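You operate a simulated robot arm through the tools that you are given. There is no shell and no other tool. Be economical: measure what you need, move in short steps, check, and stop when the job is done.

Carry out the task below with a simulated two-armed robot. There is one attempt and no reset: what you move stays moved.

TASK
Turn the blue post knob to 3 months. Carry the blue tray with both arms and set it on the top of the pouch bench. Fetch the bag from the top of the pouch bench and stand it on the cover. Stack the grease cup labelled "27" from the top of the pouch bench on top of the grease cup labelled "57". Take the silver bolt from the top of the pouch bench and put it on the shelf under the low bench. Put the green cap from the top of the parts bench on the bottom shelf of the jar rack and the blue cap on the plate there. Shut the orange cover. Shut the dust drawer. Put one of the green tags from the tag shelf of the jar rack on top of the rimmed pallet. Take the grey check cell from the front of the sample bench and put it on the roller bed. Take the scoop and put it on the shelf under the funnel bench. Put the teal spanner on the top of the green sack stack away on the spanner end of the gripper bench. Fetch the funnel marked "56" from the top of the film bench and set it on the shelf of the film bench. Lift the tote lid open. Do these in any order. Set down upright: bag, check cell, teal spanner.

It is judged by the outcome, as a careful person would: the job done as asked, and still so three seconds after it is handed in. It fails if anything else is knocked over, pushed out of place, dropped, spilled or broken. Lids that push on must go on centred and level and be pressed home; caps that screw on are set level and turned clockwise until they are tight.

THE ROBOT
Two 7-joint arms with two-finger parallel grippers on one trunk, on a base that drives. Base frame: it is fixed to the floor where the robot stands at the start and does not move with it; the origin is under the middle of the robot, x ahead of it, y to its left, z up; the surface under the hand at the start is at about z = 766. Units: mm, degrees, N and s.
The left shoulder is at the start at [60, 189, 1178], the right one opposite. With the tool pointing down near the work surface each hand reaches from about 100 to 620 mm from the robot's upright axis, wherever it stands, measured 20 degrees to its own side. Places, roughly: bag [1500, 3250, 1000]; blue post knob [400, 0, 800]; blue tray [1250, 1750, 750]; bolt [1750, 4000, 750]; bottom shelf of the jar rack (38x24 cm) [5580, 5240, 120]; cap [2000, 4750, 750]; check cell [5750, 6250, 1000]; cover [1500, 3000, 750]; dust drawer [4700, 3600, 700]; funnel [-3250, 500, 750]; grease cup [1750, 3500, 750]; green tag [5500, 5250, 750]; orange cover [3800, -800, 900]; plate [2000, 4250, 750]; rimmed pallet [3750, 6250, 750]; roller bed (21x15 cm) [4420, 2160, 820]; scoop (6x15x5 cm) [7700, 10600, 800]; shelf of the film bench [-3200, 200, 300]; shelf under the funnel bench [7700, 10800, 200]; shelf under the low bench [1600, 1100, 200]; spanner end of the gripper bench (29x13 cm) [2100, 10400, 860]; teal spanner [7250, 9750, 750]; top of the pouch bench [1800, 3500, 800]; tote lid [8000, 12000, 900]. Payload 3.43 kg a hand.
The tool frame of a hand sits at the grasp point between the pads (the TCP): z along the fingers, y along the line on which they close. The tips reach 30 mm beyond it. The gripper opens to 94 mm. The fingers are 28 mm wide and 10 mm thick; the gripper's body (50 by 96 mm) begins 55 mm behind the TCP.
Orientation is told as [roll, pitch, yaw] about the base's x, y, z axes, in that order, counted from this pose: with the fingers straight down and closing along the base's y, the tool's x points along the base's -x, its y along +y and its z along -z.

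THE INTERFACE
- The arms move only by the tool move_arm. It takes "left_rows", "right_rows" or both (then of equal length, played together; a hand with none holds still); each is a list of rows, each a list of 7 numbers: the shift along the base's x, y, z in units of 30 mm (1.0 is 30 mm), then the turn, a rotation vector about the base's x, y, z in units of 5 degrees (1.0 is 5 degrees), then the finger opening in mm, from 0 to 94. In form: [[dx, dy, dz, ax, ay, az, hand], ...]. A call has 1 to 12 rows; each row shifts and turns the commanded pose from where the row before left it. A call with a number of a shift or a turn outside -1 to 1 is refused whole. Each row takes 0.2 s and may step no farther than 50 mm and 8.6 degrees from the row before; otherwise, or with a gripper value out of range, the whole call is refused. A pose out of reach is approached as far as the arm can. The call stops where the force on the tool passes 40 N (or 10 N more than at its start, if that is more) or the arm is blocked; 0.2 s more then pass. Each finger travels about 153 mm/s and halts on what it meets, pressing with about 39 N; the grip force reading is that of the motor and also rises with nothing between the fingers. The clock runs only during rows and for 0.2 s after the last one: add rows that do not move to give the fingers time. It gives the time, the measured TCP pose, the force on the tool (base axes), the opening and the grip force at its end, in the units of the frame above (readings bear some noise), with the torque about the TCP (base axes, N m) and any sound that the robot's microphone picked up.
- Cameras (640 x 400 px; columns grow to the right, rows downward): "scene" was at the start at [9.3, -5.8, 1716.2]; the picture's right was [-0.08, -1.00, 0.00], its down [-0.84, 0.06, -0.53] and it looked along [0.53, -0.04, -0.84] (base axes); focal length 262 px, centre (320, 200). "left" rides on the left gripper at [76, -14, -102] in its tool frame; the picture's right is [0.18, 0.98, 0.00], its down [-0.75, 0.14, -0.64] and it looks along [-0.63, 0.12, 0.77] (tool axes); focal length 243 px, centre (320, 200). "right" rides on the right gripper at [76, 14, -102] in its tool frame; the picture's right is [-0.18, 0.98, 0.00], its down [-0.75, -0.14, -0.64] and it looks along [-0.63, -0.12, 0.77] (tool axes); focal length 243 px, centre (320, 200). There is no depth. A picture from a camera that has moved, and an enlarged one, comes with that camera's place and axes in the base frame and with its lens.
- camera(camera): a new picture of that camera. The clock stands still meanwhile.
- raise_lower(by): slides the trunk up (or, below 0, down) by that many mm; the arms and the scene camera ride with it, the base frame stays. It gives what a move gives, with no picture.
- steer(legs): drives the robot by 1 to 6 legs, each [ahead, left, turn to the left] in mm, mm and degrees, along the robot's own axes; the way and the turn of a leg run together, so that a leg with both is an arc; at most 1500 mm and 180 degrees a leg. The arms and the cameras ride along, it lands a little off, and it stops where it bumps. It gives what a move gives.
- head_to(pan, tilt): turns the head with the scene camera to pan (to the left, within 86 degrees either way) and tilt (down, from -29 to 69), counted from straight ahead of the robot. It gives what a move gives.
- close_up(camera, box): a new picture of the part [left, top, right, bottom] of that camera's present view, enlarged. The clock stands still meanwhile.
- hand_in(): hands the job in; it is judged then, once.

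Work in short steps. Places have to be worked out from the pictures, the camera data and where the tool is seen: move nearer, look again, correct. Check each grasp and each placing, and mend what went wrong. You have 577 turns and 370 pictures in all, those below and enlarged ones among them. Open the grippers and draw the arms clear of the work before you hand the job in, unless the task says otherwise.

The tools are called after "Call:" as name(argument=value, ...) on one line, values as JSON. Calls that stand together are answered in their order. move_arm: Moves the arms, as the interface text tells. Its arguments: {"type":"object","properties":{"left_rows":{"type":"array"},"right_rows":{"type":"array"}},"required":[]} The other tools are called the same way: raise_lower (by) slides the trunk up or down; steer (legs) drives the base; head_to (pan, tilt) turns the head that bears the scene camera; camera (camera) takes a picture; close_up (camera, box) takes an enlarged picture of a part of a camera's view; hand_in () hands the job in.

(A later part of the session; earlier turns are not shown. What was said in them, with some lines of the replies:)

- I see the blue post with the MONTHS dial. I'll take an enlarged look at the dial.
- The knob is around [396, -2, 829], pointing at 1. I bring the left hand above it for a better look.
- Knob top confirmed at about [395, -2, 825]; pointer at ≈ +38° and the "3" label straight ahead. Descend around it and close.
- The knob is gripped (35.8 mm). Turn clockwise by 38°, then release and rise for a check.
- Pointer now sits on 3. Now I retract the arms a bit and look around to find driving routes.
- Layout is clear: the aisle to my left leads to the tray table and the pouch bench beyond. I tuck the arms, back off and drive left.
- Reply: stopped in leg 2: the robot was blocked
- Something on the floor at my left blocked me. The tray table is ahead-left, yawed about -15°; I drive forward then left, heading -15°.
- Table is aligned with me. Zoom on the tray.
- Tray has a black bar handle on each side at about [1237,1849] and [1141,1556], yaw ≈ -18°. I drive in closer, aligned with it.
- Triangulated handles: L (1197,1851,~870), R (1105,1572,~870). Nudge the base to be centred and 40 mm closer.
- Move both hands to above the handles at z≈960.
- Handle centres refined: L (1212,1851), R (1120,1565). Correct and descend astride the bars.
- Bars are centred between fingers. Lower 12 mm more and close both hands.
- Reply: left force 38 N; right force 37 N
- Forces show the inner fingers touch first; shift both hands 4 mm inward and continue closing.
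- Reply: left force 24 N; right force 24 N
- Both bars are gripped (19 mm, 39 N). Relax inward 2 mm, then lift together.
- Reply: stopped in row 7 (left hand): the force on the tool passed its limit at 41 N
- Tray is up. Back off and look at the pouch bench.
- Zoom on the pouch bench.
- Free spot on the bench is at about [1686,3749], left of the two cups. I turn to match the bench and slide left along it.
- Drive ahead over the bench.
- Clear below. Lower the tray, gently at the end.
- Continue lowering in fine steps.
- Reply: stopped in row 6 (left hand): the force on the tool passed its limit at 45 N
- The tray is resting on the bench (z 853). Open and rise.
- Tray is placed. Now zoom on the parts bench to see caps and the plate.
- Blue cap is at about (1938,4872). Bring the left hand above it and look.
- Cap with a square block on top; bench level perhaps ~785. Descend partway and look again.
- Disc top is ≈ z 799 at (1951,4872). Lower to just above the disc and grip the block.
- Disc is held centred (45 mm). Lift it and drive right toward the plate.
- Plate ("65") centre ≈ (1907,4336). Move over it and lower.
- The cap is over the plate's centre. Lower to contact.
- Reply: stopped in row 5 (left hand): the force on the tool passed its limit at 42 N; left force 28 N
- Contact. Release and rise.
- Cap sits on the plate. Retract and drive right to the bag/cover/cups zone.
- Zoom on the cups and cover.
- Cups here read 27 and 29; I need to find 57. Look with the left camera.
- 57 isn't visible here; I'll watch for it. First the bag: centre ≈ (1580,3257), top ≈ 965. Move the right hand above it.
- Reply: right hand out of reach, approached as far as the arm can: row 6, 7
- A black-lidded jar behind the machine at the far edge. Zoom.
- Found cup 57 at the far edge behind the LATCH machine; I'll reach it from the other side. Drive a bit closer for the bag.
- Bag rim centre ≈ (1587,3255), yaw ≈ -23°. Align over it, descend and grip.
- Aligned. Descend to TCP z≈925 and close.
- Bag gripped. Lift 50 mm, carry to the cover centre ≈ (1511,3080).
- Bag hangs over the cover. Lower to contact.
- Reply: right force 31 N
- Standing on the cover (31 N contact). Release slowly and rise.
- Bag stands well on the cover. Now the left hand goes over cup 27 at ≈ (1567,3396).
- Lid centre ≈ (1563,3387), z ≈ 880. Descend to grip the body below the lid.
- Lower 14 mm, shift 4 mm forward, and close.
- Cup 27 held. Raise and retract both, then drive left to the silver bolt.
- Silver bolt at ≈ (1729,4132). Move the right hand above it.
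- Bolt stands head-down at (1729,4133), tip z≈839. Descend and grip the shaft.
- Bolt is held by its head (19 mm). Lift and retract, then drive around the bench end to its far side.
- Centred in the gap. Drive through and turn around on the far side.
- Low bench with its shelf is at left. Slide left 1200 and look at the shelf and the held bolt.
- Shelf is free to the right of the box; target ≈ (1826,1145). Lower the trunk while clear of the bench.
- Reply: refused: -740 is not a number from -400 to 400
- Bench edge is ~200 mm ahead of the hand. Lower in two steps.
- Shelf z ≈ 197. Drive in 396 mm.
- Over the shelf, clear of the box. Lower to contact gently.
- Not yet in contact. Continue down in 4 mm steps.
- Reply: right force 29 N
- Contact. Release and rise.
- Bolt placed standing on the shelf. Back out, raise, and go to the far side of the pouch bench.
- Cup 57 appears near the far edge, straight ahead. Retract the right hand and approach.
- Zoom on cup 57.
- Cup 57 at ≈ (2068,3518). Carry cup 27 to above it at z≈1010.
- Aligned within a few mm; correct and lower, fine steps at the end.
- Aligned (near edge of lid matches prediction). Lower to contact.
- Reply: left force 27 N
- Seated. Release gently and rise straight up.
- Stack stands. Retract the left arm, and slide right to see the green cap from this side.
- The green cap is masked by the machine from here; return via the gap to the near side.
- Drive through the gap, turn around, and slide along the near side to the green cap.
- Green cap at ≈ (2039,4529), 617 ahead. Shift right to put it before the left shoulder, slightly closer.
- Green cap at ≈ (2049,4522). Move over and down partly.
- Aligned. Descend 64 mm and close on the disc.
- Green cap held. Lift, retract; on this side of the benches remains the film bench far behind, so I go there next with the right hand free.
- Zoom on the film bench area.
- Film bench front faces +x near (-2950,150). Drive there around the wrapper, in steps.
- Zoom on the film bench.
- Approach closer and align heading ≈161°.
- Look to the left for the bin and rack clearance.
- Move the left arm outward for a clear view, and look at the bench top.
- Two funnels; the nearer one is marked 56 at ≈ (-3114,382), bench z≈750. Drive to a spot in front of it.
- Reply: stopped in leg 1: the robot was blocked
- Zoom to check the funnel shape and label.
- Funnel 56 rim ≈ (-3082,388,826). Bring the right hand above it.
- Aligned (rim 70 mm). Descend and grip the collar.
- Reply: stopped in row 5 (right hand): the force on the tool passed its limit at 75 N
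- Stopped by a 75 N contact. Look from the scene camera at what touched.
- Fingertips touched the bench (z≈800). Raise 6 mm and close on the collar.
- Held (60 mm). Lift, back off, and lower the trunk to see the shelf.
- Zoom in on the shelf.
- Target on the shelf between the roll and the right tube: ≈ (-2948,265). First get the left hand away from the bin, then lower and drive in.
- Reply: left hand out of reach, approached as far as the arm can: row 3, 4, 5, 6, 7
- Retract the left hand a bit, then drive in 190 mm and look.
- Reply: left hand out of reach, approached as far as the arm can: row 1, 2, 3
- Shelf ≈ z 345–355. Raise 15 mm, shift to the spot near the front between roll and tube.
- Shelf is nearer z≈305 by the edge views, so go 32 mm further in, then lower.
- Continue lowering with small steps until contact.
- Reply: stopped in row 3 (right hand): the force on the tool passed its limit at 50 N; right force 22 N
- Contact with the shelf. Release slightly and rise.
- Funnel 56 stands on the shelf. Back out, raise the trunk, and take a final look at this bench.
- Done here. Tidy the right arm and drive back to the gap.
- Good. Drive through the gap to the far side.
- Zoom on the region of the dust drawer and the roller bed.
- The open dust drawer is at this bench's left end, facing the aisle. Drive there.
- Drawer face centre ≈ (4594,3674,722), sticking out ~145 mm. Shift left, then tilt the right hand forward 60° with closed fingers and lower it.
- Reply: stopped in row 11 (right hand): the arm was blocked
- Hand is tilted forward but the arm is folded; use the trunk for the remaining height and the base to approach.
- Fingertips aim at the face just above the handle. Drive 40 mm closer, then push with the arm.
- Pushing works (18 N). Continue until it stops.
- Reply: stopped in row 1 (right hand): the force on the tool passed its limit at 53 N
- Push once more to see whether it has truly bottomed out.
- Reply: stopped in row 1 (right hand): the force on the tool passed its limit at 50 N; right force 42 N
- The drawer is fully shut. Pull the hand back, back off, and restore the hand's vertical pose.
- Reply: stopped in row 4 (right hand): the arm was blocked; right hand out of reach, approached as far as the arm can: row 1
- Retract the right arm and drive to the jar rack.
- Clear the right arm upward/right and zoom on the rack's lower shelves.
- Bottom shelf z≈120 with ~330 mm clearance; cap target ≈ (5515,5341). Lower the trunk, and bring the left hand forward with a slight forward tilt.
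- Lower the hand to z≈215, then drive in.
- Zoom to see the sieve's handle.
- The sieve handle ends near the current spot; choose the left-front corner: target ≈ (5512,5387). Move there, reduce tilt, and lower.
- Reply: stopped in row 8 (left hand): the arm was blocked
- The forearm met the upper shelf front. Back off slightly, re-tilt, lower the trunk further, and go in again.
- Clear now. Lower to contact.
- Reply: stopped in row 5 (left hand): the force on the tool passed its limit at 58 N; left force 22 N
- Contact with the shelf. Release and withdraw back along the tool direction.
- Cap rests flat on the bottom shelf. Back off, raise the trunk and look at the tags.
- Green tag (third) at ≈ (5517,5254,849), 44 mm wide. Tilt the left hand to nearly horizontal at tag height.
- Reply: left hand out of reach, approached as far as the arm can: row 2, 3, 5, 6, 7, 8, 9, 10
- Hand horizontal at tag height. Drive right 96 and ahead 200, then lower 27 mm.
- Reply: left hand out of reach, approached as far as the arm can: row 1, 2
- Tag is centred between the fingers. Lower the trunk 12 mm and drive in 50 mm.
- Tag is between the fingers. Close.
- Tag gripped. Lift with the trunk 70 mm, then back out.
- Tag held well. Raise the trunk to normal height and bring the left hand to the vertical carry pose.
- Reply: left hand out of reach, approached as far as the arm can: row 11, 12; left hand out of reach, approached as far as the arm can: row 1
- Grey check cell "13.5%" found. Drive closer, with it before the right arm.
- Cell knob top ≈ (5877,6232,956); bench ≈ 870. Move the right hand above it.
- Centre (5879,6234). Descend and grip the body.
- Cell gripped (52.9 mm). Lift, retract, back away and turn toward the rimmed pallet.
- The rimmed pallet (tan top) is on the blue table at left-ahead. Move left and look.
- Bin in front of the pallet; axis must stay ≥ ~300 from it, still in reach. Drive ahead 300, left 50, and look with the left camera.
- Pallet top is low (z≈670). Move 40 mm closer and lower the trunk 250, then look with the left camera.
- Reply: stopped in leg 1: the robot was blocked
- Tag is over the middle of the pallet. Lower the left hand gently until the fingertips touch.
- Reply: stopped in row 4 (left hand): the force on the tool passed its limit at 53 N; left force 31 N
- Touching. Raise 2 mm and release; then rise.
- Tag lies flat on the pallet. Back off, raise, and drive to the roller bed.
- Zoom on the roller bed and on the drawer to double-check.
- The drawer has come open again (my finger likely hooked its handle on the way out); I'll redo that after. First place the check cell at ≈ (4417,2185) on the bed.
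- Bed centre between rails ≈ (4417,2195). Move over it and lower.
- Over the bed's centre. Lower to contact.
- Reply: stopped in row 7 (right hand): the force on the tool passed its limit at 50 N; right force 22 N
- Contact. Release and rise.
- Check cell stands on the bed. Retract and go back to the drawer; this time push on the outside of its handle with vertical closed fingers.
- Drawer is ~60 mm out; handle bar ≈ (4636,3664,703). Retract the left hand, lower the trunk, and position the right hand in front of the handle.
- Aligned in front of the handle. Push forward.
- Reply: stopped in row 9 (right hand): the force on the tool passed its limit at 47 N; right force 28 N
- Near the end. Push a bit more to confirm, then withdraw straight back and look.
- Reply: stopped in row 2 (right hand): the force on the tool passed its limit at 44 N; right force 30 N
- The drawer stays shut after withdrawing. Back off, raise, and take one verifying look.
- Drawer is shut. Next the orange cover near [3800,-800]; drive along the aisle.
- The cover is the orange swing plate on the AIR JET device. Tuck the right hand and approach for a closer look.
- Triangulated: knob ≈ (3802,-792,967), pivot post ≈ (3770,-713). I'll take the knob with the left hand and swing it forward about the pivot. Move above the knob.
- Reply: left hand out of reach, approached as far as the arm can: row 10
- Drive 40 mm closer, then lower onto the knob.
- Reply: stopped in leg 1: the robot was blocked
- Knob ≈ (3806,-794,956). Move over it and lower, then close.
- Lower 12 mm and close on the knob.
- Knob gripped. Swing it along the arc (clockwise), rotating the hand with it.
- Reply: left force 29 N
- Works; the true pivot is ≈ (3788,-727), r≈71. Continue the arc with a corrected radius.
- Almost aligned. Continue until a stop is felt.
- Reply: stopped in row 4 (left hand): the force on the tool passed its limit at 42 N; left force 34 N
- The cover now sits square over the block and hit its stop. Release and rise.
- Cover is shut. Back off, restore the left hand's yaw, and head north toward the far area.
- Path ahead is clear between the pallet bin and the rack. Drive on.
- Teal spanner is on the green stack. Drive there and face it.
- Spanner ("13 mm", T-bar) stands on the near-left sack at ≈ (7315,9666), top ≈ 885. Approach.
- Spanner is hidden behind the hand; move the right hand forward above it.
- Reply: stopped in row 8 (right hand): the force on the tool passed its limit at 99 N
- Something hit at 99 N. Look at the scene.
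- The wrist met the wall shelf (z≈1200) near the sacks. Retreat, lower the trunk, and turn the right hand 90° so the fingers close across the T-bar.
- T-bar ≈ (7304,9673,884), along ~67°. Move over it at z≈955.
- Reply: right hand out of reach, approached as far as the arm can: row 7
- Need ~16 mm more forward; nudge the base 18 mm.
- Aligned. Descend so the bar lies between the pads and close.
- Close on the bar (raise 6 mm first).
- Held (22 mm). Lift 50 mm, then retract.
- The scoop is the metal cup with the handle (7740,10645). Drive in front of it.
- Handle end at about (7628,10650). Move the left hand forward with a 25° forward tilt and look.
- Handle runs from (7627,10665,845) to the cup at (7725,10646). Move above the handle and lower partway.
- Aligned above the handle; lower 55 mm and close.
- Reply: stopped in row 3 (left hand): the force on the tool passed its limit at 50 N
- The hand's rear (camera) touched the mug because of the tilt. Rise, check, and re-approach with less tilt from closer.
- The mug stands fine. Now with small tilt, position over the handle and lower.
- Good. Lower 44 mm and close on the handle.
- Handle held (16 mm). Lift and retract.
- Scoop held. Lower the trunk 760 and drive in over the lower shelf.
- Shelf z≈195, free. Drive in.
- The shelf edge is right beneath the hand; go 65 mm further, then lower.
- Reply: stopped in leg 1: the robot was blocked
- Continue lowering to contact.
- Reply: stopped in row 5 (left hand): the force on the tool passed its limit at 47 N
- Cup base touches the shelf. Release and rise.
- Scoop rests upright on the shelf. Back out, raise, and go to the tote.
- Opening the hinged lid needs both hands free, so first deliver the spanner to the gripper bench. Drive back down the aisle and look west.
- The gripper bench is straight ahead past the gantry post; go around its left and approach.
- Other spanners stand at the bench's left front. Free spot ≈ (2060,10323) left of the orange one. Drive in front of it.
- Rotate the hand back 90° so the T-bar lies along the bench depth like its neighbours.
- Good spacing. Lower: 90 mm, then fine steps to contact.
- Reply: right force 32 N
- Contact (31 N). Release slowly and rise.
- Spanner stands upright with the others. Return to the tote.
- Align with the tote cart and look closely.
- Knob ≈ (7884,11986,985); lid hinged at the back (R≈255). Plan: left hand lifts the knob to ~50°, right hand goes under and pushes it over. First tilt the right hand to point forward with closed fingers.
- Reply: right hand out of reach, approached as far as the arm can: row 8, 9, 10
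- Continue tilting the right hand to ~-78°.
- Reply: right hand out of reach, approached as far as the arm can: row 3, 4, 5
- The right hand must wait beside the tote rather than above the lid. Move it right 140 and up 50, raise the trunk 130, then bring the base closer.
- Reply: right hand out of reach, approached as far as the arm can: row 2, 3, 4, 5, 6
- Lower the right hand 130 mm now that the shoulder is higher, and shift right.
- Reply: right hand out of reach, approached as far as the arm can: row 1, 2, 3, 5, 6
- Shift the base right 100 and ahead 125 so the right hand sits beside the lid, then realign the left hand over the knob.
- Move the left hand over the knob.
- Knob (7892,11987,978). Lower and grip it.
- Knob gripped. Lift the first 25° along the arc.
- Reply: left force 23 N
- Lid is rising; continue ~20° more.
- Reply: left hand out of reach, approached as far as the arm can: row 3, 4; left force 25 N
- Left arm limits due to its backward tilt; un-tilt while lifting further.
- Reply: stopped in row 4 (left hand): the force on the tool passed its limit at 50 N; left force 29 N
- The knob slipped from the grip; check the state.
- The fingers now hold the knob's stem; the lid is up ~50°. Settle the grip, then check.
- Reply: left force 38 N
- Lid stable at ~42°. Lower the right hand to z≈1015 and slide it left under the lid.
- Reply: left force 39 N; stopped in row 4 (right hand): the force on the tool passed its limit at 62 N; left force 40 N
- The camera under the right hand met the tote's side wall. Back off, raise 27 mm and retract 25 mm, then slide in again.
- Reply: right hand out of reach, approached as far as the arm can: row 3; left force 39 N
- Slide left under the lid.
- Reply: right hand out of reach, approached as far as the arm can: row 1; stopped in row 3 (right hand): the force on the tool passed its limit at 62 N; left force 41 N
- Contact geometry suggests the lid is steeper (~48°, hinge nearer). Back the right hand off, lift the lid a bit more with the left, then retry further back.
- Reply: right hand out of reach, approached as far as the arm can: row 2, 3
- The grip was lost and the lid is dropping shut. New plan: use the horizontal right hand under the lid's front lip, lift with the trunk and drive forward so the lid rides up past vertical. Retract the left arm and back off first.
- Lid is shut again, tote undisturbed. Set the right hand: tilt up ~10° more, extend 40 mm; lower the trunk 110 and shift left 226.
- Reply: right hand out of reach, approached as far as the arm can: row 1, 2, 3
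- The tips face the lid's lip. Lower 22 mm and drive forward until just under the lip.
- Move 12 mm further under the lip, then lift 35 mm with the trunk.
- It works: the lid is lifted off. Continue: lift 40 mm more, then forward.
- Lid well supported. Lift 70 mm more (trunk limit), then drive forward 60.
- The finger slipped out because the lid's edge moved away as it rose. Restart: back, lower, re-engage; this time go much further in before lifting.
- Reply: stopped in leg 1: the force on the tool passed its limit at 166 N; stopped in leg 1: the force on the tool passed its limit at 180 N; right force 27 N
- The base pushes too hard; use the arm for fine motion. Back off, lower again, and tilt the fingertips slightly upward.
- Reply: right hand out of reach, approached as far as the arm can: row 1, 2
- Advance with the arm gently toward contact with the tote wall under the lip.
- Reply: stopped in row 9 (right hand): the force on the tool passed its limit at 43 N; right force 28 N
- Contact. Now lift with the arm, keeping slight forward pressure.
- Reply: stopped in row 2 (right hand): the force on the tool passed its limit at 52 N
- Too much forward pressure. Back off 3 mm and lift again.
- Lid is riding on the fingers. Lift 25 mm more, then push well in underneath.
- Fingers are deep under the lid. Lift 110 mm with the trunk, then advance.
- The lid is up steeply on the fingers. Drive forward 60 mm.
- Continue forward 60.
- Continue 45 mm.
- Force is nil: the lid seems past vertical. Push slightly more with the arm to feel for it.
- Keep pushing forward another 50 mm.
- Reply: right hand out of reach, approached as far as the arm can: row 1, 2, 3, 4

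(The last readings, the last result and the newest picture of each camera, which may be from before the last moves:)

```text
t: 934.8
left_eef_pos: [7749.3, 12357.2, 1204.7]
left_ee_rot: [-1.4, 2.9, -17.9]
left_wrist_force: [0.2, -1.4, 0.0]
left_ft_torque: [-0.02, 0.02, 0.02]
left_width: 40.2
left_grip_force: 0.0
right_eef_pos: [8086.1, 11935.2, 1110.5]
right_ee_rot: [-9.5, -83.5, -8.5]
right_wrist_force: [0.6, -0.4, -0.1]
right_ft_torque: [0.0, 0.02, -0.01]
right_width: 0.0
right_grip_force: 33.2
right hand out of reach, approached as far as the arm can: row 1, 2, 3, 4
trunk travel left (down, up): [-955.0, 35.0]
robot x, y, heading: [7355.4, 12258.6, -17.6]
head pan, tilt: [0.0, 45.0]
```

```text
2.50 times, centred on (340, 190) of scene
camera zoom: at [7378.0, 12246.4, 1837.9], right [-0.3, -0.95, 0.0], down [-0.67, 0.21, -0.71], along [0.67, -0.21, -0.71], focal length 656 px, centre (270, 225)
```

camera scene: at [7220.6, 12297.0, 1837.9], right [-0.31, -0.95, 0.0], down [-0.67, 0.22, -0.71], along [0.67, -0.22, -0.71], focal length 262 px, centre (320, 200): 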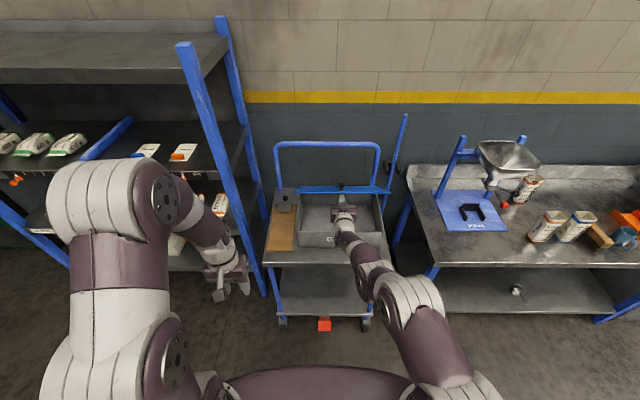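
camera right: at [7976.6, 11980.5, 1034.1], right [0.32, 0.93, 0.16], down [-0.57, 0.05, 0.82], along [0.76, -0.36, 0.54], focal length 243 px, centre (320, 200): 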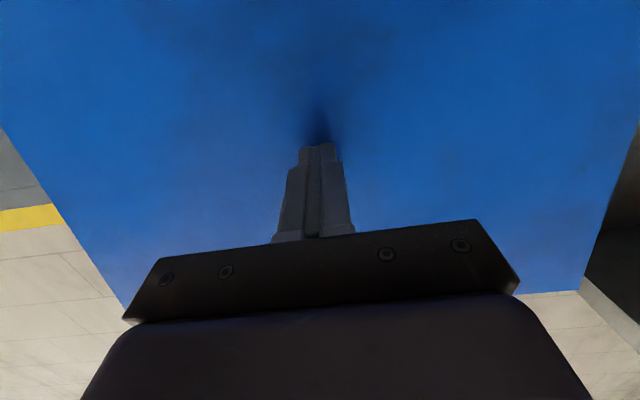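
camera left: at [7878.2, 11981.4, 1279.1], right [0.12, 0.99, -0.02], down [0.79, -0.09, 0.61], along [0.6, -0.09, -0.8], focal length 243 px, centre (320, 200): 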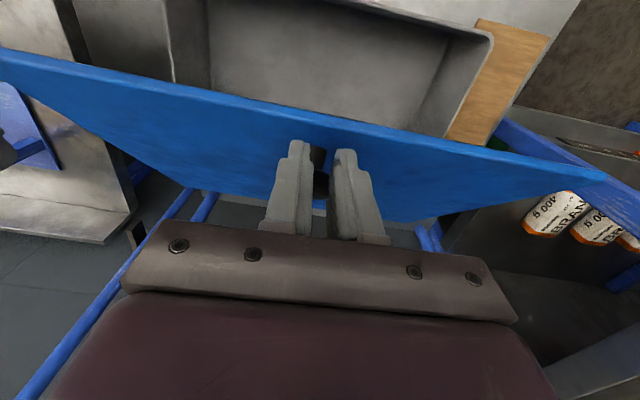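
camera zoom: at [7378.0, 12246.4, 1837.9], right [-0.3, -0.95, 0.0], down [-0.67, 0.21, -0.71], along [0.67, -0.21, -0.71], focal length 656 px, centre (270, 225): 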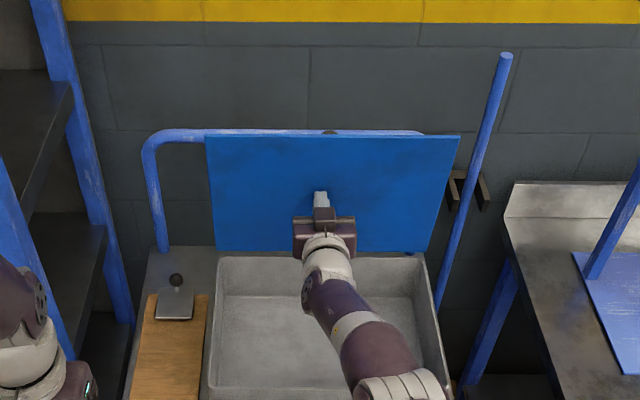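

Not surely past vertical; drive the base 45 mm more with the hand.

Call:
steer(legs=[[45, 0, 0]])

Call:
close_up(camera="scene", box=[250, 110, 430, 270])

```text
t: 935.7
left_eef_pos: [7786.5, 12346.0, 1206.6]
left_ee_rot: [-1.5, 2.7, -17.9]
left_wrist_force: [-0.2, 0.2, 1.0]
left_ft_torque: [-0.03, -0.01, -0.01]
left_width: 40.2
left_grip_force: 0.1
right_eef_pos: [8125.3, 11921.2, 1112.6]
right_ee_rot: [-9.9, -83.7, -8.2]
right_wrist_force: [0.3, -0.3, 0.8]
right_ft_torque: [0.01, -0.02, 0.01]
right_width: 0.1
right_grip_force: 32.7
trunk travel left (down, up): [-955.0, 35.0]
robot x, y, heading: [7402.8, 12240.6, -17.8]
head pan, tilt: [0.0, 45.0]
```

```text
2.50 times, centred on (340, 190) of scene
camera zoom: at [7414.3, 12235.2, 1838.0], right [-0.3, -0.95, 0.0], down [-0.67, 0.21, -0.71], along [0.68, -0.22, -0.7], focal length 656 px, centre (270, 225)
```

zoom: 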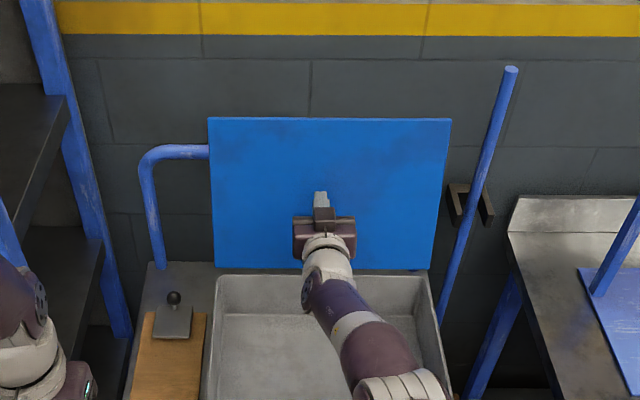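

The lid is clearly past vertical now. Withdraw by backing the base and watch whether it stays.

Call:
steer(legs=[[-120, 0, 0]])

Call:
close_up(camera="scene", box=[250, 110, 430, 270])

```text
t: 937.0
left_eef_pos: [7680.0, 12379.0, 1205.1]
left_ee_rot: [-1.4, 2.9, -18.0]
left_wrist_force: [0.1, 0.2, 0.4]
left_ft_torque: [-0.04, 0.0, -0.04]
left_width: 40.0
left_grip_force: 0.1
right_eef_pos: [8015.3, 11957.2, 1110.6]
right_ee_rot: [-9.4, -83.4, -8.6]
right_wrist_force: [0.3, -0.6, 0.2]
right_ft_torque: [0.0, 0.01, -0.01]
right_width: 0.0
right_grip_force: 33.0
trunk travel left (down, up): [-955.0, 35.0]
robot x, y, heading: [7285.9, 12278.2, -17.8]
head pan, tilt: [0.0, 45.0]
```

```text
2.50 times, centred on (340, 190) of scene
camera zoom: at [7307.9, 12269.0, 1837.9], right [-0.3, -0.95, 0.0], down [-0.67, 0.22, -0.71], along [0.67, -0.22, -0.71], focal length 656 px, centre (270, 225)
```

zoom: 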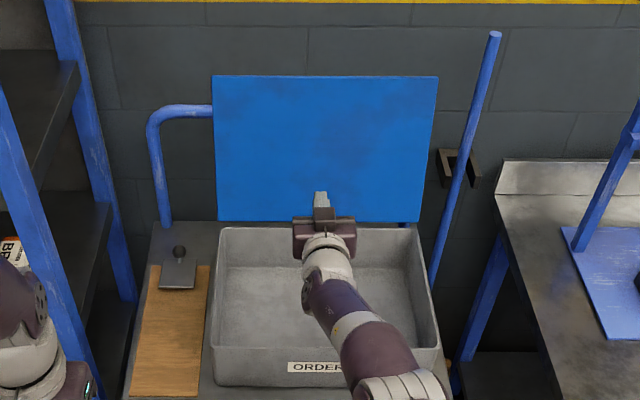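

Lid stays open. Back out fully.

Call:
steer(legs=[[-450, 0, 0]])

Call:
move_arm(right_rows=[[0, 0, 0.3, 0.3, 0.95, 0, 40], [0, 0, 0.3, 0.3, 0.95, 0, 60], [0, 0, 0, 0.3, 0.95, 0, 60], [-0.3, 0.1, 0, 0.3, 0.95, 0, 60], [-0.3, 0.1, 0, 0.3, 0.95, 0, 60], [-0.5, 0.15, 0, 0.3, 0.95, 0, 60], [-0.5, 0.15, 0, 0.3, 0.95, 0, 60], [-0.5, 0.15, 0, 0.3, 0.95, 0, 60], [-0.5, 0.15, 0, 0.3, 0.95, 0, 60], [-0.5, 0.15, 0, 0.3, 0.95, 0, 60], [-0.5, 0.15, 0, 0.3, 0.95, 0, 60], [-0.5, 0.15, 0, 0.3, 0.95, 0, 60]])

Call:
camera(camera="scene")

```text
t: 939.6
left_eef_pos: [7257.8, 12515.1, 1205.6]
left_ee_rot: [-1.3, 3.0, -17.4]
left_wrist_force: [0.8, 0.4, 0.0]
left_ft_torque: [-0.01, 0.04, -0.02]
left_width: 40.2
left_grip_force: 0.1
right_eef_pos: [7598.1, 12094.7, 1110.4]
right_ee_rot: [-9.4, -83.5, -8.1]
right_wrist_force: [0.9, -0.6, 0.1]
right_ft_torque: [0.02, -0.02, -0.01]
right_width: 0.1
right_grip_force: 32.8
trunk travel left (down, up): [-955.0, 35.0]
robot x, y, heading: [6867.3, 12411.6, -17.2]
head pan, tilt: [0.0, 45.0]
```

```text
t: 942.2
left_eef_pos: [7257.5, 12514.6, 1205.5]
left_ee_rot: [-1.3, 2.9, -17.6]
left_wrist_force: [-1.0, 0.7, -0.5]
left_ft_torque: [-0.02, 0.02, 0.0]
left_width: 40.1
left_grip_force: 0.1
right_eef_pos: [7473.8, 12132.8, 1130.5]
right_ee_rot: [-0.6, -23.8, -16.4]
right_wrist_force: [-0.6, -0.2, 0.0]
right_ft_torque: [-0.03, 0.0, -0.01]
right_width: 60.2
right_grip_force: 0.1
trunk travel left (down, up): [-955.0, 35.0]
robot x, y, heading: [6866.3, 12406.2, -17.2]
head pan, tilt: [0.0, 45.0]
```

```text
56 pictures are left
camera scene: at [6886.2, 12402.5, 1837.9], right [-0.3, -0.95, 0.0], down [-0.68, 0.21, -0.71], along [0.68, -0.21, -0.71], focal length 262 px, centre (320, 200)
```

scene: 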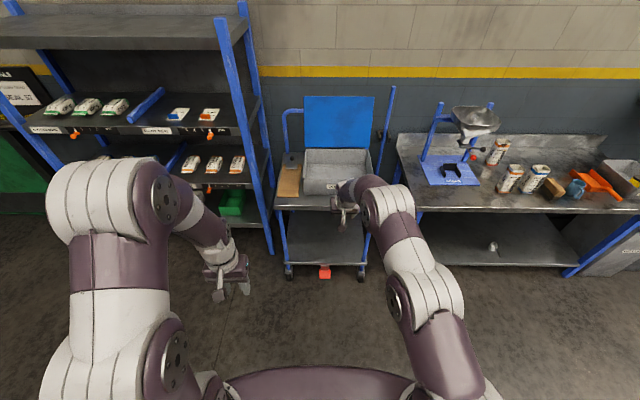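

All tasks are done: the lid stands open and both grippers are open and clear. Handing in.

Call:
hand_in()

```text
The job is handed in.
```

I did every item on the list and handed the job in, but it was not contact-free, and I did not go back to recheck the earlier items at the end.

- **Tote lid:** it dropped shut twice before I got it open. The hand pushed the tote's front wall and the lid knob with about 170–180 N while I was doing this. The tote looked unmoved, and the lid was leaning open when I left.
- **Dust drawer:** I had to shut it twice, because the first time my hand pulled it open again on the way out. It was still shut about 6 seconds after the second push.
- **Bumps:** the base touched the film bench area, the bin by the rimmed pallet and the cabinet under the orange cover. A hand also pressed on the mug on the funnel bench (about 50 N) and hit the wall shelf above the sacks (99 N). I saw nothing knocked over or out of place.
- **Green tag:** it was released about 2 cm above the rimmed pallet and lies flat.
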